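You operate a simulated robot arm through the tools that you are given. There is no shell and no other tool.

The job below is to be done with a simulated two-armed robot. You get a single attempt, and the scene is never put back.

JOB
Heat the upper plate to 100, then set the beaker of red water on the ring and lower the probe.
Fine: wait until the display shows 100; leave it on. Set down upright: beaker.
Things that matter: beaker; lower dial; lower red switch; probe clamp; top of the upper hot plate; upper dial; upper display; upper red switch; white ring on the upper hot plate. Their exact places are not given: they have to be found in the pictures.

The check looks at the end state, three seconds after you hand in, the way a careful person would. Anything else that was tipped, shoved, dropped, spilled or broken makes it a failure.

ROBOT AND FRAMES
Two 7-joint arms with two-finger parallel grippers on one trunk, on a base that drives. Base frame: it is fixed to the floor where the robot stands at the start and does not move with it; the origin is under the middle of the robot, x ahead of it, y to its left, z up. Units: cm, degrees, N and s.
The left shoulder is at the start at [-8.2, 11.9, 85.1], the right one opposite. With the tool pointing down near the work surface each hand reaches from about 10 to 56 cm from the robot's upright axis, wherever it stands, measured 20 degrees to its own side. Places, roughly: beaker [-75, -250, 75]; lower dial [-90, -240, 80]; lower red switch [-100, -210, 80]; probe clamp [-110, -260, 130]; top of the upper hot plate [-110, -240, 100]; upper dial [-90, -240, 100]; upper display [-90, -250, 100]; upper red switch [-100, -230, 100]; white ring on the upper hot plate [-110, -250, 100]. Payload 3.43 kg a hand.
Tool frame (each hand has its own): the origin (TCP) lies between the finger pads and is the grasp point; the fingertips stand 3 cm ahead of it; z points along the fingers, y is the line along which they close. Largest opening 9.4 cm; finger width 2.8, thickness 1; the body of the gripper, 5 by 9.6 cm, starts 5.5 cm behind the TCP.
Orientation is that of the tool frame in the base frame, as a unit quaternion [x, y, z, w]. With the fingers straight down and closing along the base's y, the tool's x points along the base's -x, its y along +y and its z along -z.

CONTROLS
- The arms move only by the tool apply_moves. It takes "left_plan", "right_plan" or both (then of equal length, played together; a hand with none holds still); each is one flat list of numbers, 7 for each row, row after row: the opening, from 0 (shut) to 1 (fully open), then the shift along the tool's x, y, z in units of 200 mm (1.0 is 200 mm), then the turn, a rotation vector about the tool's x, y, z in units of 90 degrees (1.0 is 90 degrees). In form: [hand, dx, dy, dz, ax, ay, az, hand, dx, dy, dz, ax, ay, az, ...]. A call has 1 to 20 rows; each row is the pose to reach, as a shift and turn from the pose commanded when the call began, along the tool's axes at that moment. A call with a number of a shift or a turn outside -1 to 1 is refused whole. Rows are played at 5 a second. More than 5 cm and 8.6 degrees between two rows, or a gripper value outside its range, and nothing of the call is played. A pose out of reach is approached as far as the arm can. The call stops where the force on the tool passes 50 N (or 10 N more than at its start, if that is more) or the arm is blocked; 0.2 s more then pass. The fingers move at their own pace (about 15.3 cm/s each) and stop on an object; they squeeze with about 28 N. The grip force told is the motor's: it shows also when the fingers shut on nothing. Time passes only in rows, and 0.2 s behind the last, so rows that repeat a pose let the fingers close. It gives the time, the measured TCP pose, the force on the tool (base axes), the opening and the grip force at its end, in the units of the frame above (readings bear some noise), with the torque about the TCP (base axes, N m) and any sound that the robot's microphone picked up.
- Cameras (640 x 400 px; columns grow to the right, rows downward): "scene" is now at [4.31, 0.77, 157.8]; the picture's right is [0.09, -1.00, 0.00], its down [-0.59, -0.06, -0.81] and it looks along [0.80, 0.08, -0.59] (base axes); focal length 260 px, centre (320, 200). "left" rides on the left gripper at [7.6, -1.4, -10.2] in its tool frame; the picture's right is [0.18, 0.98, 0.00], its down [-0.75, 0.14, -0.64] and it looks along [-0.63, 0.12, 0.77] (tool axes); focal length 243 px, centre (320, 200). "right" rides on the right gripper at [7.6, 1.4, -10.2] in its tool frame; the picture's right is [-0.18, 0.98, 0.00], its down [-0.75, -0.14, -0.64] and it looks along [-0.63, -0.12, 0.77] (tool axes); focal length 243 px, centre (320, 200).
- capture(camera): a new picture of that camera. No time passes.
- slide_trunk(by): slides the trunk up (or, below 0, down) by that many cm; the arms and the scene camera ride with it, the base frame stays. It gives what a move gives, with no picture.
- steer(legs): drives the robot by 1 to 6 legs, each [ahead, left, turn to the left] in cm, cm and degrees, along the robot's own axes; the way and the turn of a leg run together, so that a leg with both is an arc; at most 150 cm and 180 degrees a leg. The arms and the cameras ride along, it lands a little off, and it stops where it bumps. It gives what a move gives.
- aim_head(pan, tilt): turns the head with the scene camera to pan (to the left, within 143 degrees either way) and tilt (down, from -29 to 69), counted from straight ahead of the robot. It gives what a move gives.
- locate(camera, pixels): for up to 12 pixels [column, row] of the newest picture of that camera ("zoom" is the newest enlarged one), the place [x, y, z] in the base frame of the surface seen there, good to about 0.2 cm. No time passes.
- enlarge(camera, box): a new picture of the part [left, top, right, bottom] of that camera's present view, enlarged. No time passes.
- sign_off(): hands the job in; it is judged then, once.

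Leave the grippers open and the arms clear of the work at the hand-in unless told otherwise.

The tools are called as name(argument=value, ...) on one line, values as JSON. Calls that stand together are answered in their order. apply_moves: Moves the arms, as the interface text tells. Its arguments: {"type":"object","properties":{"left_plan":{"type":"array","items":{"type":"number"}},"right_plan":{"type":"array","items":{"type":"number"}}},"required":[]} The other tools are called the same way: slide_trunk (by) slides the trunk up or down; steer (legs) drives the base; aim_head (pan, tilt) turns the head that bears the scene camera; capture (camera) takes a picture; locate (camera, pixels) gives the place of the surface under pixels of a picture; enlarge (camera, box) takes an enlarged picture of a part of a camera's view; sign_off () hands the job in.

At the start:

```text
time: 0.0
left_tool_pos: [38.9, 18.25, 109.4]
left_tcp_rot: [0.0, 1.0, 0.001, 0.001]
left_contact_force: [0.4, 0.7, 0.1]
left_wrist_torque: [-0.01, -0.01, 0.03]
left_opening: 9.4
left_grasp_force: 0.0
right_tool_pos: [33.16, -15.04, 117.72]
right_tcp_rot: [0.0, 1.0, 0.001, 0.0]
right_contact_force: [-0.6, 0.6, -0.3]
right_wrist_torque: [0.01, 0.0, 0.0]
right_opening: 9.4
right_grasp_force: 0.1
trunk travel left (down, up): [-27.5, 6.0]
robot x, y, heading: [0.11, 0.22, -0.1]
head pan, tilt: [5.3, 36.2]
```

scene: 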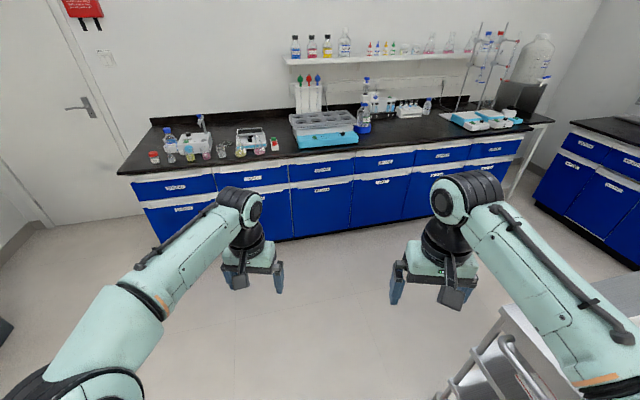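
right: 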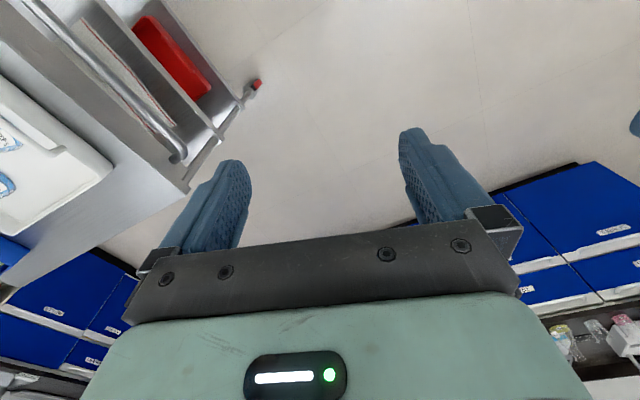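
left: 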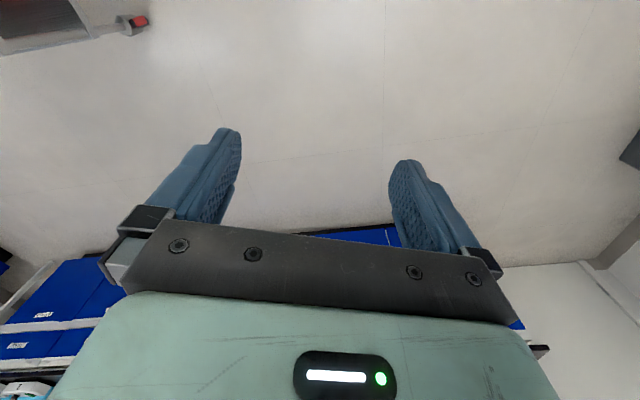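

The robot faces a long bench, but the hot plates should be behind it to the right, around [-100, -240]. I'll turn the head that way first to look.

aim_head(pan=-110, tilt=20)

capture(camera="scene")

```text
time: 1.9
left_tool_pos: [38.98, 18.31, 109.36]
left_tcp_rot: [0.0, 1.0, 0.001, 0.001]
left_contact_force: [0.6, -0.6, 0.7]
left_wrist_torque: [-0.02, -0.08, 0.0]
left_opening: 9.39
left_grasp_force: 0.1
right_tool_pos: [32.97, -14.98, 117.76]
right_tcp_rot: [0.0, 1.0, 0.0, 0.0]
right_contact_force: [-0.9, -0.2, 1.1]
right_wrist_torque: [-0.05, 0.02, 0.03]
right_opening: 9.38
right_grasp_force: 0.2
trunk travel left (down, up): [-27.5, 6.0]
robot x, y, heading: [0.05, -0.15, -0.3]
head pan, tilt: [-110.0, 20.0]
```

```text
taken
```

scene: 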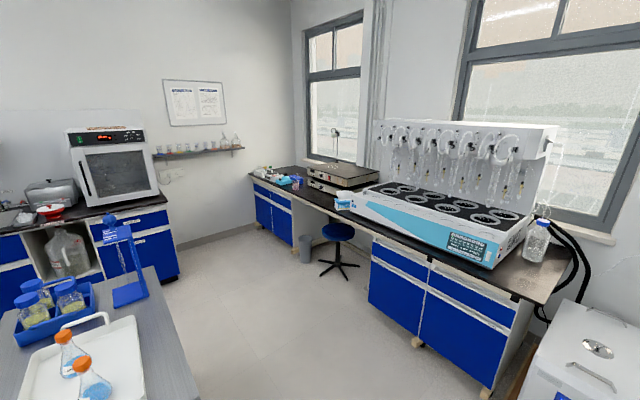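

The stacked hot plates seem to be on the bench by the window near pixel (335,175). I'll enlarge that region.

enlarge(camera="scene", box=[240, 110, 400, 210])

locate(camera="scene", pixels=[[340, 170], [330, 180], [340, 205], [300, 230], [340, 265], [380, 280], [338, 235], [400, 340], [150, 320], [20, 380], [270, 190], [310, 205]])

```text
4.00 times, centred on (320, 160) of scene
```

zoom: 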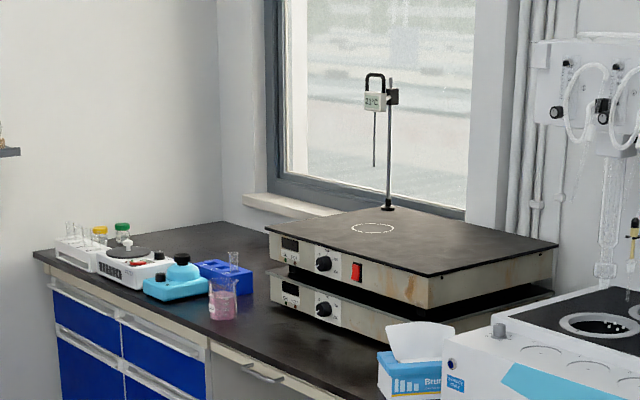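

```text
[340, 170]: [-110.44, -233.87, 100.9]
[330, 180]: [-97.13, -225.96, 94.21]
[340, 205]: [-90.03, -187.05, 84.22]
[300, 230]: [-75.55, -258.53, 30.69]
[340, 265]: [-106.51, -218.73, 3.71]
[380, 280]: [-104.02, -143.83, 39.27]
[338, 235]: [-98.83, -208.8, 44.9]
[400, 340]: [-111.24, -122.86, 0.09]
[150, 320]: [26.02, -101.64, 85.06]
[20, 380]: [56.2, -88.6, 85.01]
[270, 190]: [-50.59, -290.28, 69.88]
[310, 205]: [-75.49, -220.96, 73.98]
```

The stacked hot plates, a probe on a stand, the ring and the pink/red beaker are visible. I'll locate key points in the enlarged picture.

locate(camera="zoom", pixels=[[373, 228], [222, 300], [270, 228], [425, 275], [557, 243], [388, 207], [375, 100], [375, 165], [323, 263], [357, 271], [290, 245], [323, 308]])

locate(camera="zoom", pixels=[[40, 255], [120, 308], [205, 345], [300, 392], [60, 275], [250, 330], [410, 335], [180, 285], [220, 260], [130, 265], [392, 97], [340, 340]])

```text
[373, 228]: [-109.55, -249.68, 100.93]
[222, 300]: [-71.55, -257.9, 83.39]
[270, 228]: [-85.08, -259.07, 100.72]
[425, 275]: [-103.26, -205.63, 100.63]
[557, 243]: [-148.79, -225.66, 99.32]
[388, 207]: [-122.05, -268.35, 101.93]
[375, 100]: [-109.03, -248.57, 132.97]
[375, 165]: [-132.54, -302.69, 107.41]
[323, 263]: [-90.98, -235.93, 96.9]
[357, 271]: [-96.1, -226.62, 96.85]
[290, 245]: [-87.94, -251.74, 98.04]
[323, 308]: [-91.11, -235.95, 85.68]
```

```text
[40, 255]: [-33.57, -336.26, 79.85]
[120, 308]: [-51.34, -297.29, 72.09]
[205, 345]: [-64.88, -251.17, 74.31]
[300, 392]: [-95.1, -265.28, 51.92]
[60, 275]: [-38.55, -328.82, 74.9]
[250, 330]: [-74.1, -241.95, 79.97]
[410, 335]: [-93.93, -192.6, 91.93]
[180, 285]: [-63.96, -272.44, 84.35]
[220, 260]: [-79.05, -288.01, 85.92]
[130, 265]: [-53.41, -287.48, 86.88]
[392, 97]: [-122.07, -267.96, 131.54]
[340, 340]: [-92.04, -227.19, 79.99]
```

The bench top is at z≈80, upper plate top at z≈100.9, and the plate front faces roughly along [0.946,0.322]. Before driving I need to see the floor path, the stool and the table at the right; I'll tilt the head down.

aim_head(pan=-100, tilt=45)

capture(camera="scene")

```text
time: 2.8
left_tool_pos: [38.88, 18.31, 109.4]
left_tcp_rot: [0.0, 1.0, 0.001, 0.0]
left_contact_force: [-0.2, 0.8, -0.2]
left_wrist_torque: [0.01, 0.01, 0.02]
left_opening: 9.39
left_grasp_force: 0.1
right_tool_pos: [33.01, -15.14, 117.88]
right_tcp_rot: [0.0, 1.0, 0.0, 0.0]
right_contact_force: [0.0, -0.9, -0.2]
right_wrist_torque: [0.03, 0.0, 0.02]
right_opening: 9.43
right_grasp_force: 0.0
trunk travel left (down, up): [-27.5, 6.0]
robot x, y, heading: [0.19, -0.07, 0.0]
head pan, tilt: [-100.0, 45.0]
```

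```text
taken
```

scene: 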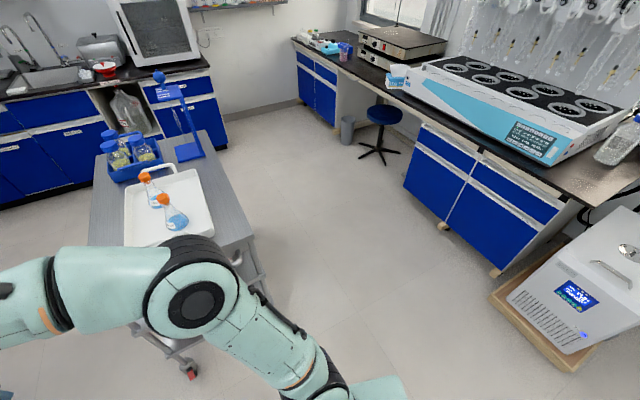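

locate(camera="scene", pixels=[[200, 133], [252, 232], [264, 275], [190, 373], [385, 112], [383, 150], [358, 157], [397, 152], [347, 120], [340, 125], [405, 185], [440, 228]])

locate(camera="scene", pixels=[[378, 74], [390, 100], [420, 118], [460, 142], [495, 272], [500, 300], [570, 370], [330, 63], [297, 38], [333, 120], [390, 130], [403, 107]])

enlarge(camera="scene", box=[280, 10, 472, 170])

```text
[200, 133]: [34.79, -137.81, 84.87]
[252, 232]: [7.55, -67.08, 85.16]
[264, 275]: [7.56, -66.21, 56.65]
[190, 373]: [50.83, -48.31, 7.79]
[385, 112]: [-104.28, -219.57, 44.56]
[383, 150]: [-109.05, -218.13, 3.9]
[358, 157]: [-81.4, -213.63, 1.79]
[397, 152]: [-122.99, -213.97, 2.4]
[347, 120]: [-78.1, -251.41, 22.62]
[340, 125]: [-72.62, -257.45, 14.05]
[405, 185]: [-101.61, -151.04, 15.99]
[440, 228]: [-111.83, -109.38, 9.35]
```

```text
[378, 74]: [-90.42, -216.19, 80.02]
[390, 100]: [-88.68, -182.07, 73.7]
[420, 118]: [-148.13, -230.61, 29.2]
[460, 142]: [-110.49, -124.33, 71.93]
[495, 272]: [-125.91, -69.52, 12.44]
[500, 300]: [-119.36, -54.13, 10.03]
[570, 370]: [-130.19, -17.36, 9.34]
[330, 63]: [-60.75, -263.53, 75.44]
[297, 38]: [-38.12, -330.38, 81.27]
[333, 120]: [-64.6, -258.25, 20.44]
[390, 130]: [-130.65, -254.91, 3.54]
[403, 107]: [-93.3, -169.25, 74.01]
```

```text
2.50 times, centred on (376, 90) of scene
```

zoom: 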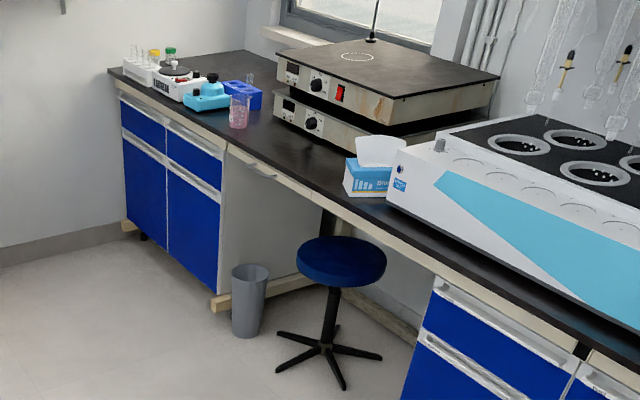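

The route between the cart (corner at [7.5,-67]) and the bench at the right is open. The stool (centre ≈[-103,-215]) and bin (≈[-71,-257]) are at the knee space. I want to know my base's size, so I look straight down.

aim_head(pan=-60, tilt=69)

capture(camera="scene")

```text
time: 3.9
left_tool_pos: [38.97, 18.23, 109.35]
left_tcp_rot: [-0.001, 1.0, 0.001, 0.002]
left_contact_force: [0.2, 0.7, -0.1]
left_wrist_torque: [-0.02, -0.01, -0.01]
left_opening: 9.4
left_grasp_force: 0.0
right_tool_pos: [33.18, -15.03, 117.75]
right_tcp_rot: [0.0, 1.0, -0.001, 0.0]
right_contact_force: [-0.4, 0.2, -0.3]
right_wrist_torque: [0.01, 0.01, 0.01]
right_opening: 9.37
right_grasp_force: 0.0
trunk travel left (down, up): [-27.5, 6.0]
robot x, y, heading: [0.33, 0.02, 0.2]
head pan, tilt: [-60.0, 68.8]
```

```text
taken
```

scene: 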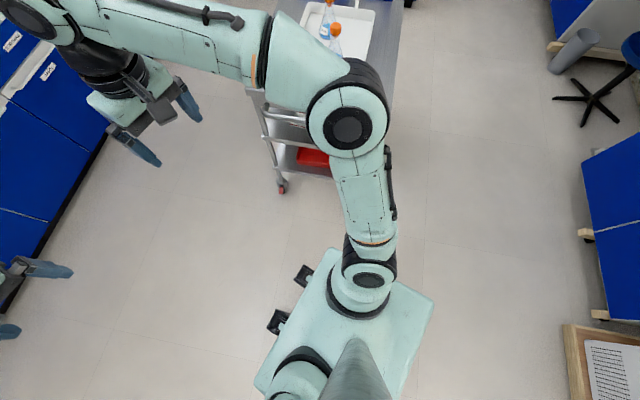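

I'll measure the shoulder block corners and the elbow that sticks out to the right.

locate(camera="scene", pixels=[[333, 252], [432, 300], [405, 392], [258, 385], [350, 130], [310, 110], [388, 115], [365, 200], [300, 275], [278, 322], [365, 270], [340, 370]])

aim_head(pan=0, tilt=69)

capture(camera="scene")

```text
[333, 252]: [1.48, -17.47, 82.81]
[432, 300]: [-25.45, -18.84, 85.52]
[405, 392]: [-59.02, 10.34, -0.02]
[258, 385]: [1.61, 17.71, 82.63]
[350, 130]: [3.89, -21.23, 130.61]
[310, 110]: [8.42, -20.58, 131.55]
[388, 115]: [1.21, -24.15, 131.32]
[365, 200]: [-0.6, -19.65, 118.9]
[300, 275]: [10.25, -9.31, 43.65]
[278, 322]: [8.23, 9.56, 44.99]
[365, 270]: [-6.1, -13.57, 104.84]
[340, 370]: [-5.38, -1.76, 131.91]
```

```text
time: 5.2
left_tool_pos: [38.77, 18.37, 109.53]
left_tcp_rot: [0.0, 1.0, 0.0, 0.001]
left_contact_force: [-0.4, 0.6, -0.7]
left_wrist_torque: [0.0, 0.01, 0.01]
left_opening: 9.42
left_grasp_force: 0.1
right_tool_pos: [32.97, -15.07, 117.7]
right_tcp_rot: [0.0, 1.0, 0.0, 0.0]
right_contact_force: [0.2, -0.2, -0.4]
right_wrist_torque: [0.01, 0.01, 0.01]
right_opening: 9.4
right_grasp_force: 0.0
trunk travel left (down, up): [-27.5, 6.0]
robot x, y, heading: [0.4, -0.16, -0.2]
head pan, tilt: [0.0, 68.8]
```

```text
taken
```

scene: 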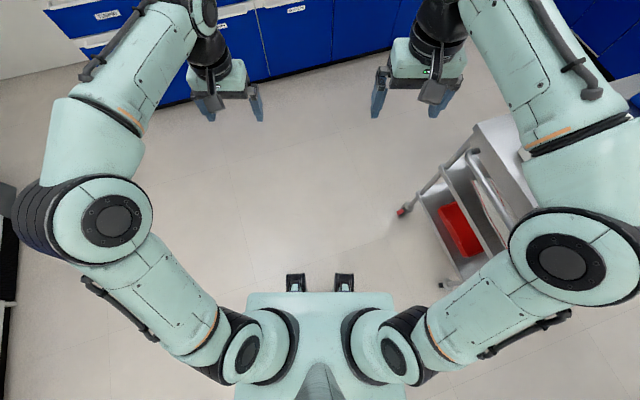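

I'll enlarge the area in front of the shoulder block to understand the hooks and what's below.

enlarge(camera="scene", box=[220, 250, 420, 400])

locate(camera="scene", pixels=[[295, 277], [296, 287], [344, 277], [345, 288], [320, 285], [320, 270], [320, 292], [320, 297], [240, 330], [395, 300], [560, 260], [90, 220]])

```text
2.67 times, centred on (320, 325) of scene
```

zoom: 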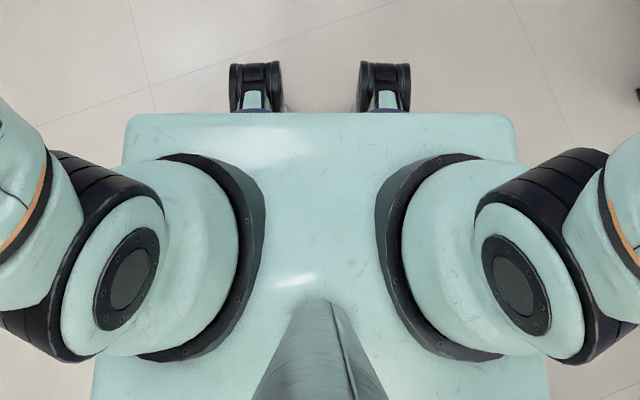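

```text
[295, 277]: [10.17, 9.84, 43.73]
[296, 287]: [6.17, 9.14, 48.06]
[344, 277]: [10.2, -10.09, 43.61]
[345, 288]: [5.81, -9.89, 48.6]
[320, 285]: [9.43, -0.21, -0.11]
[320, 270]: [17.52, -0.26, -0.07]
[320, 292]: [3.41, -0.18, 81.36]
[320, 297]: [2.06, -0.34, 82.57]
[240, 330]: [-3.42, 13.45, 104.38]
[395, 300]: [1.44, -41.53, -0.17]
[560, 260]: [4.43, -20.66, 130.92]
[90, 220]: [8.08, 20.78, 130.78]
```

The robot's front is slim (knees reach about 12 cm ahead of the axis). Plan: turn right about 161° in place so I face the hot-plate bench, then drive via the middle of the aisle. First the turn, with the head facing ahead, and then a look.

steer(legs=[[0, 0, -161.2]])

aim_head(pan=40, tilt=35)

capture(camera="scene")

```text
time: 12.2
left_tool_pos: [-30.77, -29.89, 109.43]
left_tcp_rot: [0.986, 0.165, -0.001, 0.001]
left_contact_force: [0.2, 0.9, 0.4]
left_wrist_torque: [-0.03, -0.02, -0.03]
left_opening: 9.37
left_grasp_force: 0.0
right_tool_pos: [-36.19, 3.49, 117.77]
right_tcp_rot: [0.986, 0.164, 0.0, -0.001]
right_contact_force: [0.1, 0.6, -1.2]
right_wrist_torque: [-0.04, 0.0, 0.0]
right_opening: 9.4
right_grasp_force: 0.0
trunk travel left (down, up): [-27.5, 6.0]
robot x, y, heading: [0.39, 0.38, -161.1]
head pan, tilt: [0.0, 68.8]
```

```text
time: 13.3
left_tool_pos: [-30.72, -29.91, 109.49]
left_tcp_rot: [0.986, 0.165, -0.001, 0.002]
left_contact_force: [-0.3, -0.4, 1.6]
left_wrist_torque: [0.01, 0.0, 0.02]
left_opening: 9.4
left_grasp_force: 0.1
right_tool_pos: [-36.2, 3.66, 117.75]
right_tcp_rot: [0.986, 0.164, 0.0, -0.001]
right_contact_force: [-0.1, -0.7, 0.2]
right_wrist_torque: [0.0, 0.0, 0.01]
right_opening: 9.42
right_grasp_force: 0.0
trunk travel left (down, up): [-27.5, 6.0]
robot x, y, heading: [0.18, 0.28, -161.1]
head pan, tilt: [40.0, 35.0]
```

```text
taken
```

scene: 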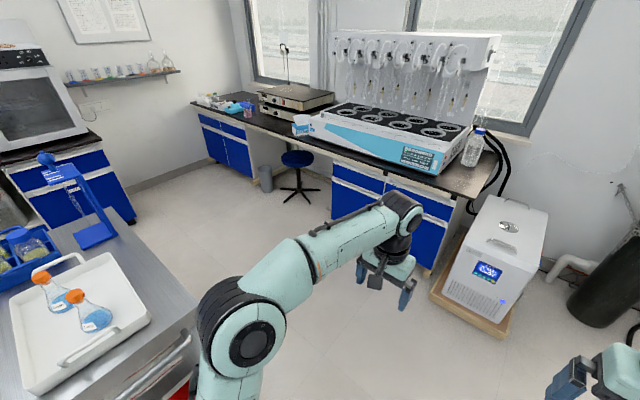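

The turn landed at heading -161.1°. Next I drive to roughly [-50,-70] (70 ahead, 50 left) – ahead first, to gain distance from the cart, then left.

steer(legs=[[60, 10, 0], [10, 40, 0]])

aim_head(pan=70, tilt=35)

capture(camera="scene")

```text
time: 20.4
left_tool_pos: [-80.0, -100.16, 109.39]
left_tcp_rot: [0.986, 0.169, -0.001, 0.001]
left_contact_force: [0.2, 1.1, -0.3]
left_wrist_torque: [0.01, 0.0, -0.03]
left_opening: 9.4
left_grasp_force: 0.0
right_tool_pos: [-85.66, -66.82, 117.79]
right_tcp_rot: [0.986, 0.17, 0.0, 0.0]
right_contact_force: [-0.7, -0.1, -0.1]
right_wrist_torque: [0.0, 0.0, 0.01]
right_opening: 9.39
right_grasp_force: 0.0
trunk travel left (down, up): [-27.5, 6.0]
robot x, y, heading: [-49.21, -70.11, -160.6]
head pan, tilt: [40.0, 35.0]
```

```text
time: 21.3
left_tool_pos: [-79.92, -100.27, 109.39]
left_tcp_rot: [0.986, 0.169, -0.001, 0.001]
left_contact_force: [-1.1, 0.1, -0.5]
left_wrist_torque: [0.02, 0.02, -0.03]
left_opening: 9.39
left_grasp_force: 0.1
right_tool_pos: [-85.8, -66.88, 117.76]
right_tcp_rot: [0.986, 0.169, 0.0, 0.001]
right_contact_force: [0.6, 0.7, 0.4]
right_wrist_torque: [0.01, 0.01, -0.05]
right_opening: 9.42
right_grasp_force: 0.0
trunk travel left (down, up): [-27.5, 6.0]
robot x, y, heading: [-49.32, -70.29, -160.6]
head pan, tilt: [70.0, 35.0]
```

```text
taken
```

scene: 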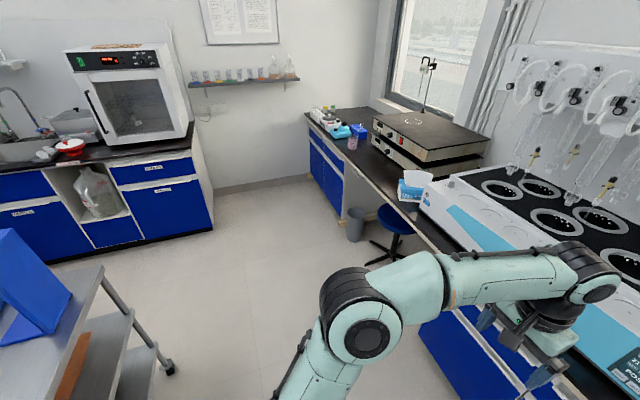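

Good position. I check where the oven bench corner and cart edge are, plus bin and stool, before driving on.

locate(camera="scene", pixels=[[213, 228], [192, 150], [192, 105], [103, 268], [165, 368], [357, 240], [348, 212], [366, 212], [370, 240], [395, 215], [375, 262], [405, 250]])

```text
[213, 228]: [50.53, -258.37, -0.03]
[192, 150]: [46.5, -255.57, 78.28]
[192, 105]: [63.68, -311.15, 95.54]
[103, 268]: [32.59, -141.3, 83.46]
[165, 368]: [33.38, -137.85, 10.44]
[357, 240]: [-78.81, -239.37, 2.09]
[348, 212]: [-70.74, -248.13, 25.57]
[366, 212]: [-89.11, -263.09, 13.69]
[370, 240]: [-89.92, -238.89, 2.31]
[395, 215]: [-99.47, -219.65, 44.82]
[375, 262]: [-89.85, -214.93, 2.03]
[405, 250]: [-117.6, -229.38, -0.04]
```

The way is clear: the bin and stool are just behind the bench edge line. I drive to about [-34,-224], 38 cm in front of the bench edge, facing the hot plates.

steer(legs=[[18, 75, 0], [18.8, 74.6, -0.6]])

aim_head(pan=0, tilt=35)

capture(camera="scene")

```text
time: 34.9
left_tool_pos: [-66.85, -253.36, 109.49]
left_tcp_rot: [0.987, 0.158, -0.001, 0.001]
left_contact_force: [0.1, -0.4, -0.7]
left_wrist_torque: [0.0, -0.02, 0.0]
left_opening: 9.39
left_grasp_force: 0.0
right_tool_pos: [-71.83, -219.73, 117.78]
right_tcp_rot: [0.987, 0.158, 0.0, 0.0]
right_contact_force: [0.3, 0.4, 0.0]
right_wrist_torque: [0.0, -0.01, 0.02]
right_opening: 9.39
right_grasp_force: 0.1
trunk travel left (down, up): [-27.5, 6.0]
robot x, y, heading: [-35.39, -223.68, -161.6]
head pan, tilt: [70.0, 35.0]
```

```text
time: 36.3
left_tool_pos: [-66.79, -253.25, 109.45]
left_tcp_rot: [0.987, 0.158, 0.0, 0.0]
left_contact_force: [-0.1, -0.1, 0.0]
left_wrist_torque: [0.02, 0.03, 0.01]
left_opening: 9.37
left_grasp_force: 0.1
right_tool_pos: [-71.86, -219.57, 117.84]
right_tcp_rot: [0.987, 0.158, 0.0, 0.0]
right_contact_force: [-0.8, -0.2, -0.2]
right_wrist_torque: [0.02, -0.02, -0.01]
right_opening: 9.4
right_grasp_force: 0.2
trunk travel left (down, up): [-27.5, 6.0]
robot x, y, heading: [-35.6, -223.69, -161.5]
head pan, tilt: [0.0, 35.0]
```

```text
taken
```

scene: 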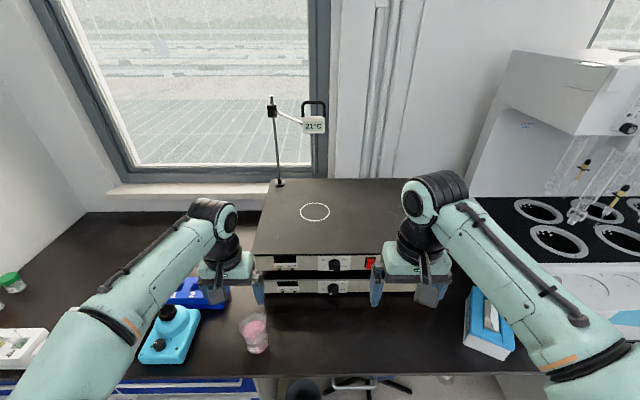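

I see the two stacked hot plates, the ring, the probe clamp with its arm off the stand, and the beaker at (254,333). I enlarge the front panel and the clamp.

enlarge(camera="scene", box=[240, 230, 400, 330])

locate(camera="zoom", pixels=[[380, 135], [375, 137], [520, 128], [520, 140], [180, 128], [380, 235], [55, 400], [100, 105], [60, 375], [20, 370], [90, 355], [180, 225]])

enlarge(camera="scene", box=[250, 80, 378, 240])

locate(camera="zoom", pixels=[[115, 70], [115, 90], [180, 90], [215, 110], [255, 110], [255, 55], [285, 120], [250, 135], [160, 330], [130, 260], [110, 40], [225, 80]])

```text
4.00 times, centred on (320, 280) of scene
```

zoom: 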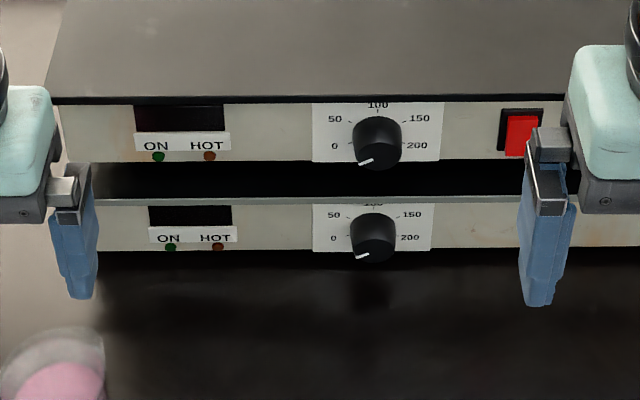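

```text
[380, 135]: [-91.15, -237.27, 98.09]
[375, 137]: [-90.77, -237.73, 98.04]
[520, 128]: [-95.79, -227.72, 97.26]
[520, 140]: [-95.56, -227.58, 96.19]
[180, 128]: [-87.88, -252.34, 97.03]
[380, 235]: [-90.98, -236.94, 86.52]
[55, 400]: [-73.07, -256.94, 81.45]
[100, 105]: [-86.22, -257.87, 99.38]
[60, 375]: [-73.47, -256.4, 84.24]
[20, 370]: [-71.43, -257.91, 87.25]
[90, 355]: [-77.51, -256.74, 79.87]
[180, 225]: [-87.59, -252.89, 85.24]
```

```text
2.50 times, centred on (314, 160) of scene
```

zoom: 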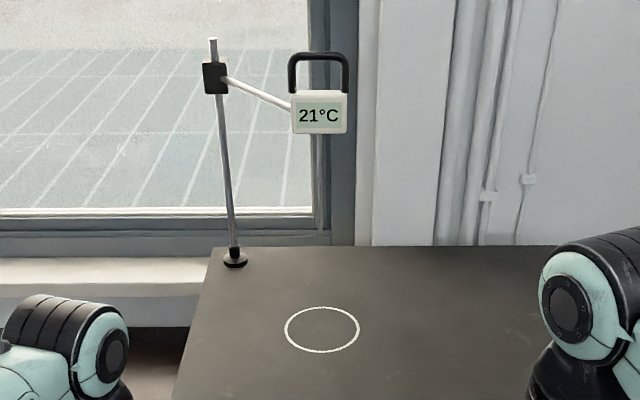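

```text
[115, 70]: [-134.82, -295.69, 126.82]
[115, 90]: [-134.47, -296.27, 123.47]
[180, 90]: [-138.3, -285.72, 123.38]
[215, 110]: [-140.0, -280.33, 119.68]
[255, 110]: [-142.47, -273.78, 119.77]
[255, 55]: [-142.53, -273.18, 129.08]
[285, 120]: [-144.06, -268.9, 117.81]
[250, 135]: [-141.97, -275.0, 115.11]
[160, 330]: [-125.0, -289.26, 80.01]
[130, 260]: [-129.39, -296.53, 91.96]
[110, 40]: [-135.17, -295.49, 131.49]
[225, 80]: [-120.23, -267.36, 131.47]
```

The zoom covers a wider box than asked; the clamp is at zoom (215,77), the probe head at (320,113) with handle at (318,57). I locate these properly.

locate(camera="zoom", pixels=[[215, 77], [215, 65], [320, 113], [318, 56], [292, 75], [345, 75], [296, 130], [342, 130], [260, 95], [213, 42], [322, 330], [235, 258]])

locate(camera="zoom", pixels=[[285, 330], [359, 330], [322, 307], [322, 352], [212, 247], [174, 398], [296, 95], [345, 95], [318, 62], [320, 92], [225, 160], [230, 220]])

```text
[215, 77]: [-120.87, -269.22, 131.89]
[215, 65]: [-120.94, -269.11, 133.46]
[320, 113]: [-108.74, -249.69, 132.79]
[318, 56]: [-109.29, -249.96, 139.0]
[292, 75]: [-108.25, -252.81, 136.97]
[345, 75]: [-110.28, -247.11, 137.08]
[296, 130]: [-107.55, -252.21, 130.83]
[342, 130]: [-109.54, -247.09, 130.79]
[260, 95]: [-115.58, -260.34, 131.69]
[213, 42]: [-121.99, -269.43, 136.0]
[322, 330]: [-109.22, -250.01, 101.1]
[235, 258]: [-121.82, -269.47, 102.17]
```

```text
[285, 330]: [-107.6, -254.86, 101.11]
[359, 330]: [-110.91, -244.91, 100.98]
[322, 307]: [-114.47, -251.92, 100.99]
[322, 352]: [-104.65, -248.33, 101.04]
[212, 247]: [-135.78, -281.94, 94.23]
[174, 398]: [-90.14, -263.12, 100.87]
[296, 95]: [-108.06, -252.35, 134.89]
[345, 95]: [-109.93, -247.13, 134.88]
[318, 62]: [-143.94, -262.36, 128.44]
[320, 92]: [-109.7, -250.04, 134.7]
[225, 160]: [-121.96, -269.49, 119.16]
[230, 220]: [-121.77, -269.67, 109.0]
```

Ring centre ≈[-109.45,-250.0,101], probe head front face ≈[-108.7,-249.7,132.8] with a handle loop above it. Upper dial ≈[-91,-237.5,98], pointer now at lower left (below 0); upper switch ≈[-95.7,-227.6,96.7]. 

First I bring the right hand to a horizontal, forward-pointing pose in front of the switch, with the fingers shut.

apply_moves(right_plan=[0, -0.05, 0, 0.0833, 0, -0.0833, 0, 0, -0.1, 0, 0.1667, 0, -0.1667, 0, 0, -0.15, 0, 0.25, 0, -0.25, 0, 0, -0.2, 0, 0.3333, 0, -0.3333, 0, 0, -0.25, 0, 0.4167, 0, -0.4167, 0, 0, -0.3, 0, 0.5, 0, -0.5, 0, 0, -0.35, 0, 0.5833, 0, -0.5833, 0, 0, -0.4, 0, 0.6667, 0, -0.6667, 0, 0, -0.45, 0, 0.75, 0, -0.75, 0, 0, -0.5, 0, 0.8333, 0, -0.8333, 0, 0, -0.55, 0, 0.9167, 0, -0.9167, 0, 0, -0.6, 0, 1.0, 0, -1.0, 0, 0, -0.6, 0, 1.0, 0, -1.0, 0, 0, -0.6, 0, 1.0, 0, -1.0, 0])

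capture(camera="right")

capture(camera="scene")

```text
time: 39.3
left_tool_pos: [-66.91, -253.31, 109.32]
left_tcp_rot: [0.987, 0.158, -0.001, 0.001]
left_contact_force: [-0.5, 0.4, 0.2]
left_wrist_torque: [0.03, -0.02, -0.01]
left_opening: 9.39
left_grasp_force: 0.1
right_tool_pos: [-80.24, -226.04, 97.13]
right_tcp_rot: [0.742, 0.086, -0.655, 0.112]
right_contact_force: [0.2, -0.5, -0.4]
right_wrist_torque: [-0.03, -0.01, 0.0]
right_opening: 0.05
right_grasp_force: 28.0
right hand out of reach, approached as far as the arm can: row 11, 12, 13, 14
trunk travel left (down, up): [-27.5, 6.0]
robot x, y, heading: [-35.4, -223.85, -161.7]
head pan, tilt: [0.0, 35.0]
```

```text
taken
```

right: 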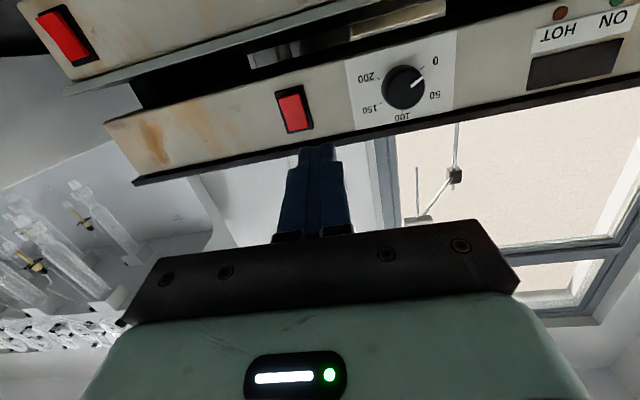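

```text
taken
```

scene: 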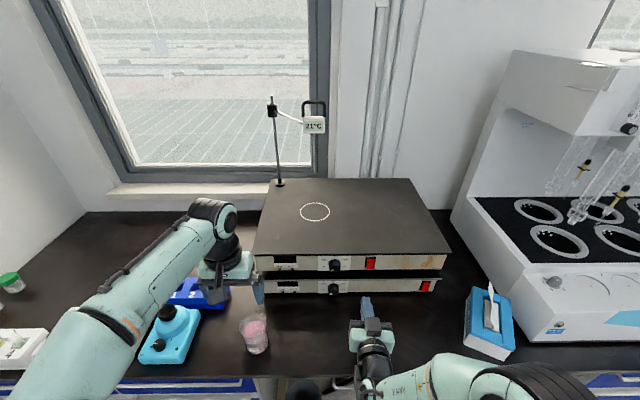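

The right hand is now almost horizontal (about 7° below level). I enlarge its camera view to inspect the switch and dial (image is upside-down).

enlarge(camera="right", box=[240, 40, 480, 190])

locate(camera="right", pixels=[[290, 92], [293, 110], [298, 128], [281, 112], [307, 108], [403, 88], [417, 78], [435, 60], [403, 117], [380, 90], [425, 90], [317, 150]])

enlarge(camera="scene", box=[240, 240, 448, 340])

```text
2.67 times, centred on (360, 115) of right
```

zoom: 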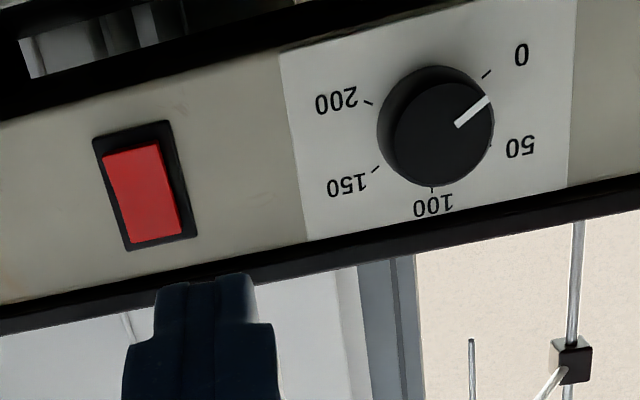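

```text
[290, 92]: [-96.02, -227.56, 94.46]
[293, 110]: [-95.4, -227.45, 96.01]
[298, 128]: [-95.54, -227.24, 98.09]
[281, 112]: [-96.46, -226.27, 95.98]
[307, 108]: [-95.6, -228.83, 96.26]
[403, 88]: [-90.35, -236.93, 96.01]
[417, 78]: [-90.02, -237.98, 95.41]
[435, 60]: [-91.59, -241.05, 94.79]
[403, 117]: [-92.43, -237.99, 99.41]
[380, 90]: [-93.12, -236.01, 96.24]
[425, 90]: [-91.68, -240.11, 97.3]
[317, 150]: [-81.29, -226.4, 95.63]
```

```text
3.08 times, centred on (344, 290) of scene
```

zoom: 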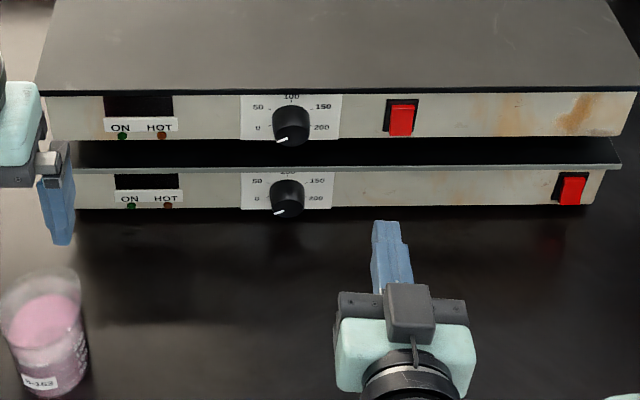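

I take a closer look at the rocker to see which half sticks out.

enlarge(camera="right", box=[265, 80, 321, 140])

locate(camera="zoom", pixels=[[287, 80], [285, 110], [290, 130], [295, 150], [300, 180], [308, 210], [315, 240], [320, 265], [325, 290], [330, 310], [335, 330], [220, 200]])

```text
6.67 times, centred on (293, 110) of right
```

zoom: 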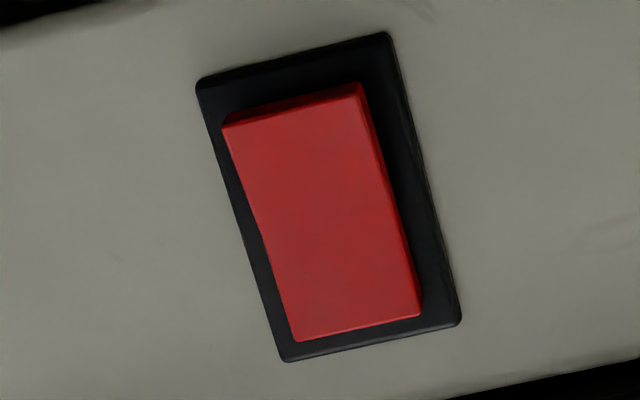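

```text
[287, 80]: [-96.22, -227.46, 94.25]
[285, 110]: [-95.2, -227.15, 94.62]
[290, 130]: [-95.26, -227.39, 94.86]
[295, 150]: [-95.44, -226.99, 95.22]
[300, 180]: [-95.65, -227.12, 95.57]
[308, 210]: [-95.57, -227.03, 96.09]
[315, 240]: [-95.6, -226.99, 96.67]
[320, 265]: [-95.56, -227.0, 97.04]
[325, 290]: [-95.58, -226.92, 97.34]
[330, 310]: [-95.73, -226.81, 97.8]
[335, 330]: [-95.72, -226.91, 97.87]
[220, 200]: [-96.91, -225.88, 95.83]
```

The rocker's lower end (z≈94.6) stands about 0.4 cm prouder than its top (z≈97.9), so I'll press its lower half. The last pose was slightly out of reach, so first a small test advance of 4 cm to see how the commanded pose behaves; the tips stay >4 cm from the panel.

apply_moves(right_plan=[0, 0, 0, 0.05, 0, 0, 0, 0, 0, 0, 0.1, 0, 0, 0, 0, 0, 0, 0.15, 0, 0, 0, 0, 0, 0, 0.2, 0, 0, 0, 0, 0, 0, 0.2, 0, 0, 0])

```text
time: 40.5
left_tool_pos: [-66.83, -253.33, 109.4]
left_tcp_rot: [0.987, 0.158, 0.0, 0.001]
left_contact_force: [0.4, 0.3, -0.8]
left_wrist_torque: [-0.02, -0.01, -0.04]
left_opening: 9.41
left_grasp_force: 0.0
right_tool_pos: [-84.0, -227.41, 96.88]
right_tcp_rot: [0.743, 0.084, -0.655, 0.109]
right_contact_force: [-0.3, 0.7, -0.3]
right_wrist_torque: [0.02, -0.02, -0.05]
right_opening: 0.01
right_grasp_force: 28.1
right hand out of reach, approached as far as the arm can: row 3, 4, 5
trunk travel left (down, up): [-27.5, 6.0]
robot x, y, heading: [-35.65, -223.82, -161.5]
head pan, tilt: [0.0, 35.0]
```

The move is relative to the reached pose, which is good to know. I'll let the tool droop to ~15° below level (easier to reach) and bring the shut fingertips about 2 cm in front of the rocker's lower half.

apply_moves(right_plan=[0, 0.002, -0.036, 0.06, -0.006, 0.018, 0, 0, 0.004, -0.071, 0.119, -0.013, 0.037, 0, 0, 0.006, -0.107, 0.178, -0.019, 0.055, 0, 0, 0.008, -0.142, 0.238, -0.026, 0.074, 0, 0, 0.01, -0.178, 0.297, -0.032, 0.092, 0, 0, 0.01, -0.178, 0.297, -0.032, 0.092, 0])

capture(camera="right")

enlarge(camera="scene", box=[240, 240, 448, 370])

```text
time: 41.9
left_tool_pos: [-66.83, -253.37, 109.37]
left_tcp_rot: [0.987, 0.159, 0.0, 0.001]
left_contact_force: [0.2, 0.7, -0.3]
left_wrist_torque: [0.02, -0.03, 0.01]
left_opening: 9.39
left_grasp_force: 0.0
right_tool_pos: [-90.5, -225.75, 95.85]
right_tcp_rot: [0.785, 0.11, -0.598, 0.124]
right_contact_force: [-0.1, -0.5, 0.3]
right_wrist_torque: [0.01, -0.04, 0.0]
right_opening: 0.01
right_grasp_force: 28.4
right hand out of reach, approached as far as the arm can: row 1, 2, 3
trunk travel left (down, up): [-27.5, 6.0]
robot x, y, heading: [-35.58, -223.53, -161.8]
head pan, tilt: [0.0, 35.0]
```

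```text
taken
```

right: 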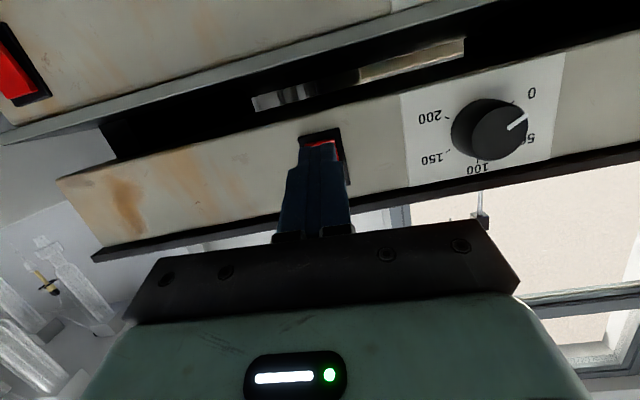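

```text
3.08 times, centred on (344, 305) of scene
```

zoom: 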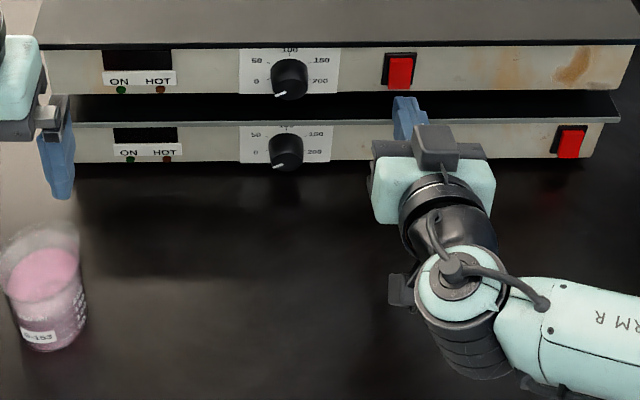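

The hand is in place; the tips appear right in front of the rocker. I check fingertip vs rocker positions.

locate(camera="right", pixels=[[318, 146], [320, 150], [322, 143], [338, 145], [340, 155], [315, 138], [305, 138], [320, 134], [312, 160], [330, 160], [345, 170], [300, 145]])

enlarge(camera="right", box=[280, 110, 376, 170])

```text
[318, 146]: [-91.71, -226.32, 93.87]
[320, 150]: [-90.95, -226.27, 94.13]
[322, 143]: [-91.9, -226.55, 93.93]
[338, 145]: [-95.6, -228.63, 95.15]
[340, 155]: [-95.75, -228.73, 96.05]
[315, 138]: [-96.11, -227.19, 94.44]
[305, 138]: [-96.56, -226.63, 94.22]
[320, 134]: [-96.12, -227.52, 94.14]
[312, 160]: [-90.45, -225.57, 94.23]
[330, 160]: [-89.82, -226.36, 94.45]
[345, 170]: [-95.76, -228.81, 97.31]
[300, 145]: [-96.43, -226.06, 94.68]
```

```text
6.67 times, centred on (328, 140) of right
```

zoom: 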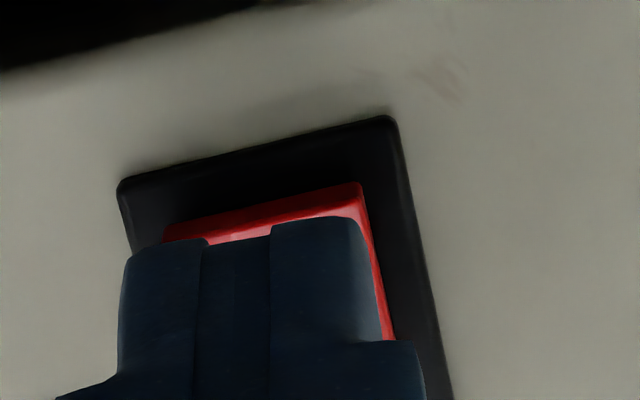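

The tool droops, so the tip's upper corner will touch first; I lower the tip by ~1 cm so that this corner meets the rocker at z≈95.2, then press forward in small steps.

apply_moves(right_plan=[0, 0.017, -0.0015, 0.038, 0, 0, 0, 0, 0.034, -0.003, 0.076, 0, 0, 0, 0, 0.028, -0.003, 0.101, 0, 0, 0, 0, 0.024, -0.003, 0.115, 0, 0, 0, 0, 0.02, -0.003, 0.13, 0, 0, 0])

enlarge(camera="right", box=[280, 110, 376, 170])

enlarge(camera="scene", box=[240, 240, 400, 340])

```text
time: 43.1
left_tool_pos: [-66.61, -253.2, 109.46]
left_tcp_rot: [0.987, 0.159, -0.001, 0.0]
left_contact_force: [0.2, -0.6, 0.2]
left_wrist_torque: [0.0, -0.04, 0.0]
left_opening: 9.39
left_grasp_force: 0.1
right_tool_pos: [-92.63, -226.28, 94.85]
right_tcp_rot: [0.784, 0.11, -0.598, 0.124]
right_contact_force: [13.5, 6.0, 0.9]
right_wrist_torque: [0.13, 0.18, -0.05]
right_opening: 0.0
right_grasp_force: 27.9
trunk travel left (down, up): [-27.5, 6.0]
robot x, y, heading: [-35.56, -223.63, -162.0]
head pan, tilt: [0.0, 35.0]
```

```text
6.67 times, centred on (328, 140) of right
```

zoom: 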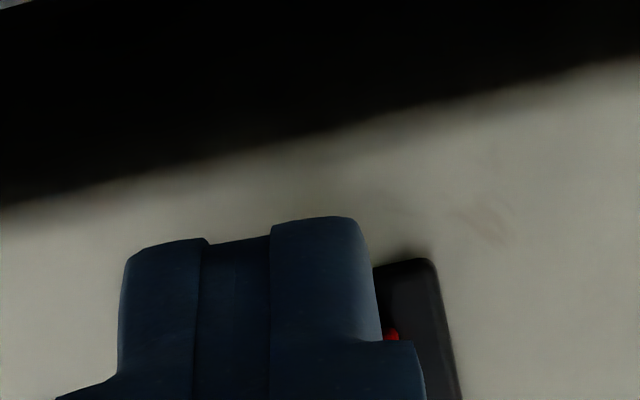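

```text
4.00 times, centred on (320, 290) of scene
```

zoom: 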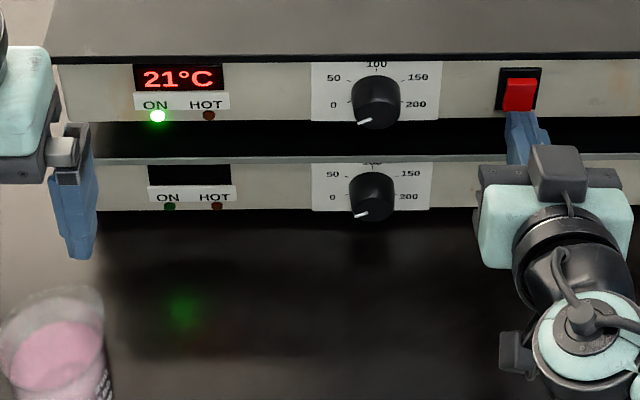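

The upper display now reads 21°C and the green ON lamp is lit: the upper plate is switched on. I back straight off from the switch by 6 cm.

apply_moves(right_plan=[0, 0.019, 0, -0.072, 0, 0, 0, 0, 0.038, 0, -0.145, 0, 0, 0, 0, 0.057, -0.001, -0.217, 0, 0, 0, 0, 0.076, -0.001, -0.29, 0, 0, 0])

capture(camera="right")

capture(camera="scene")

```text
time: 44.1
left_tool_pos: [-66.84, -253.34, 109.55]
left_tcp_rot: [0.987, 0.158, -0.001, 0.002]
left_contact_force: [-0.1, 0.1, 0.2]
left_wrist_torque: [0.0, 0.0, 0.02]
left_opening: 9.37
left_grasp_force: 0.1
right_tool_pos: [-87.17, -224.28, 94.69]
right_tcp_rot: [0.784, 0.109, -0.598, 0.123]
right_contact_force: [0.5, 0.2, -0.4]
right_wrist_torque: [0.01, 0.0, -0.03]
right_opening: 0.01
right_grasp_force: 28.5
trunk travel left (down, up): [-27.5, 6.0]
robot x, y, heading: [-35.6, -223.69, -161.5]
head pan, tilt: [0.0, 35.0]
```

```text
taken
```

right: 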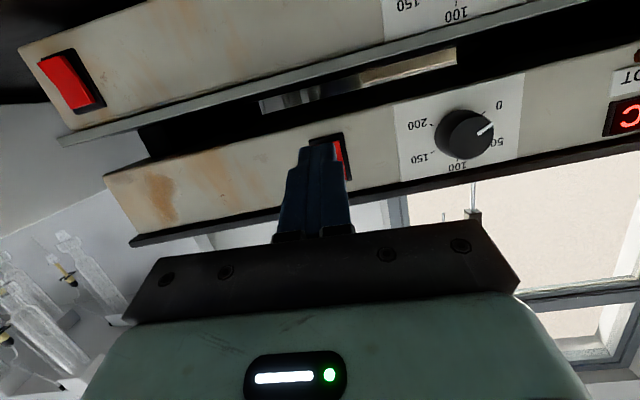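

```text
taken
```

scene: 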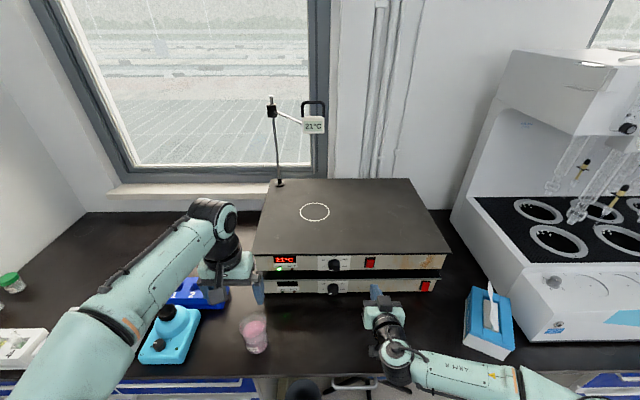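

I check the right forearm's height against the tissue box and the dial's exact position.

locate(camera="scene", pixels=[[450, 372], [520, 385], [400, 350], [560, 390], [490, 330], [495, 290], [470, 340], [510, 350], [388, 312], [254, 322], [250, 318], [262, 345]])

enlarge(camera="right", box=[390, 80, 518, 180])

locate(camera="zoom", pixels=[[375, 255], [330, 280], [420, 280], [375, 215], [380, 320], [420, 240], [440, 230], [350, 225], [280, 230], [500, 215], [345, 300], [410, 310]])

```text
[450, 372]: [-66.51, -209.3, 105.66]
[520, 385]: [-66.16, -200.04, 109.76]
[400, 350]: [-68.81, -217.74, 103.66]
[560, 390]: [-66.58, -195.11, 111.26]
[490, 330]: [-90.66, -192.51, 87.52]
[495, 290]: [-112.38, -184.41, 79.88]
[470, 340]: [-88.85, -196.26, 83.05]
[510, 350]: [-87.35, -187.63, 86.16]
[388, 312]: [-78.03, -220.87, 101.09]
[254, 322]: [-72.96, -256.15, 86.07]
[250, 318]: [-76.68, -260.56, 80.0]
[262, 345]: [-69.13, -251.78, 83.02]
```

```text
4.00 times, centred on (454, 130) of right
```

zoom: 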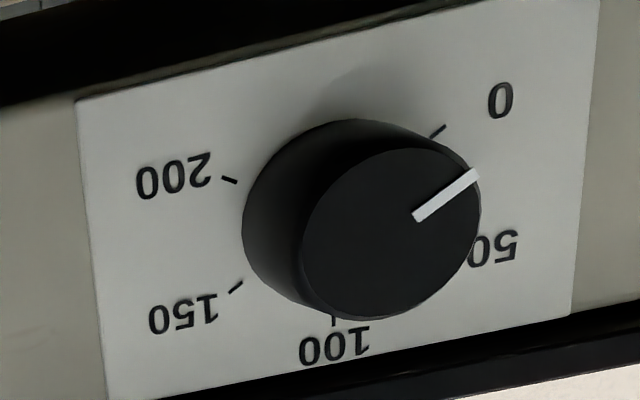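

```text
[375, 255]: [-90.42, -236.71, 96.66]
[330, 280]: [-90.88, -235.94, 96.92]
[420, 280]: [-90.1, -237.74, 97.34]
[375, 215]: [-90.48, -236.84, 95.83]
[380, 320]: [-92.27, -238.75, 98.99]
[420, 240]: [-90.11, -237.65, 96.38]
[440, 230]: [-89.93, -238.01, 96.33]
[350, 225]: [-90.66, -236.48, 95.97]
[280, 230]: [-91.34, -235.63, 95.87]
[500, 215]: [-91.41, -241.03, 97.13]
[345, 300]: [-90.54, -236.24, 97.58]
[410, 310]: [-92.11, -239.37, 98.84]
```

Knob face centre ≈[-90.3,-237.1,96.2], knob ~3.8 cm wide and pointing at 0. 100 lies 120° clockwise. I move the right hand to a level pre-grasp pose in front of the dial with the fingers opened part-way.

apply_moves(right_plan=[0.65, -0.008, 0.094, 0.003, 0, -0.0275, 0, 0.65, -0.016, 0.187, 0.007, 0, -0.055, 0, 0.65, -0.024, 0.281, 0.01, 0, -0.0825, 0, 0.65, -0.031, 0.375, 0.013, 0, -0.11, 0, 0.65, -0.039, 0.468, 0.017, 0, -0.1375, 0, 0.65, -0.047, 0.562, 0.02, 0, -0.165, 0, 0.65, -0.047, 0.562, 0.02, 0, -0.165, 0])

capture(camera="right")

capture(camera="scene")

```text
time: 45.7
left_tool_pos: [-66.89, -253.26, 109.44]
left_tcp_rot: [0.987, 0.159, 0.0, 0.0]
left_contact_force: [0.6, 0.2, 0.3]
left_wrist_torque: [-0.01, -0.01, 0.04]
left_opening: 9.41
left_grasp_force: 0.1
right_tool_pos: [-84.27, -235.13, 96.28]
right_tcp_rot: [0.7, 0.093, -0.695, 0.138]
right_contact_force: [0.7, 0.0, 0.6]
right_wrist_torque: [-0.02, 0.01, 0.02]
right_opening: 6.14
right_grasp_force: 0.0
right hand out of reach, approached as far as the arm can: row 1, 2, 3, 4
trunk travel left (down, up): [-27.5, 6.0]
robot x, y, heading: [-35.69, -224.11, -161.9]
head pan, tilt: [0.0, 35.0]
```

```text
taken
```

right: 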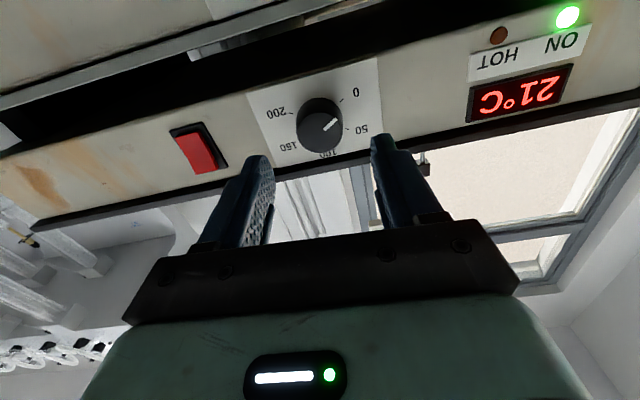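

```text
taken
```

scene: 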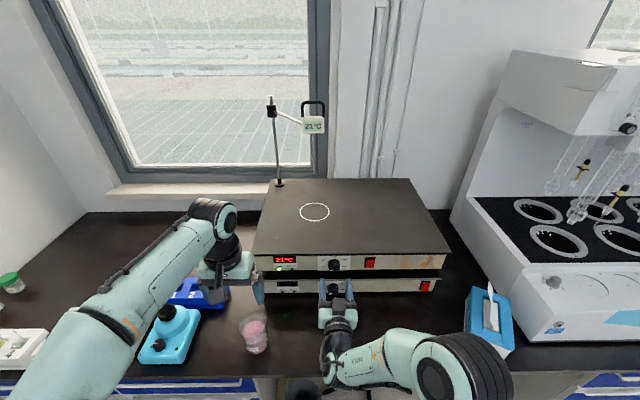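

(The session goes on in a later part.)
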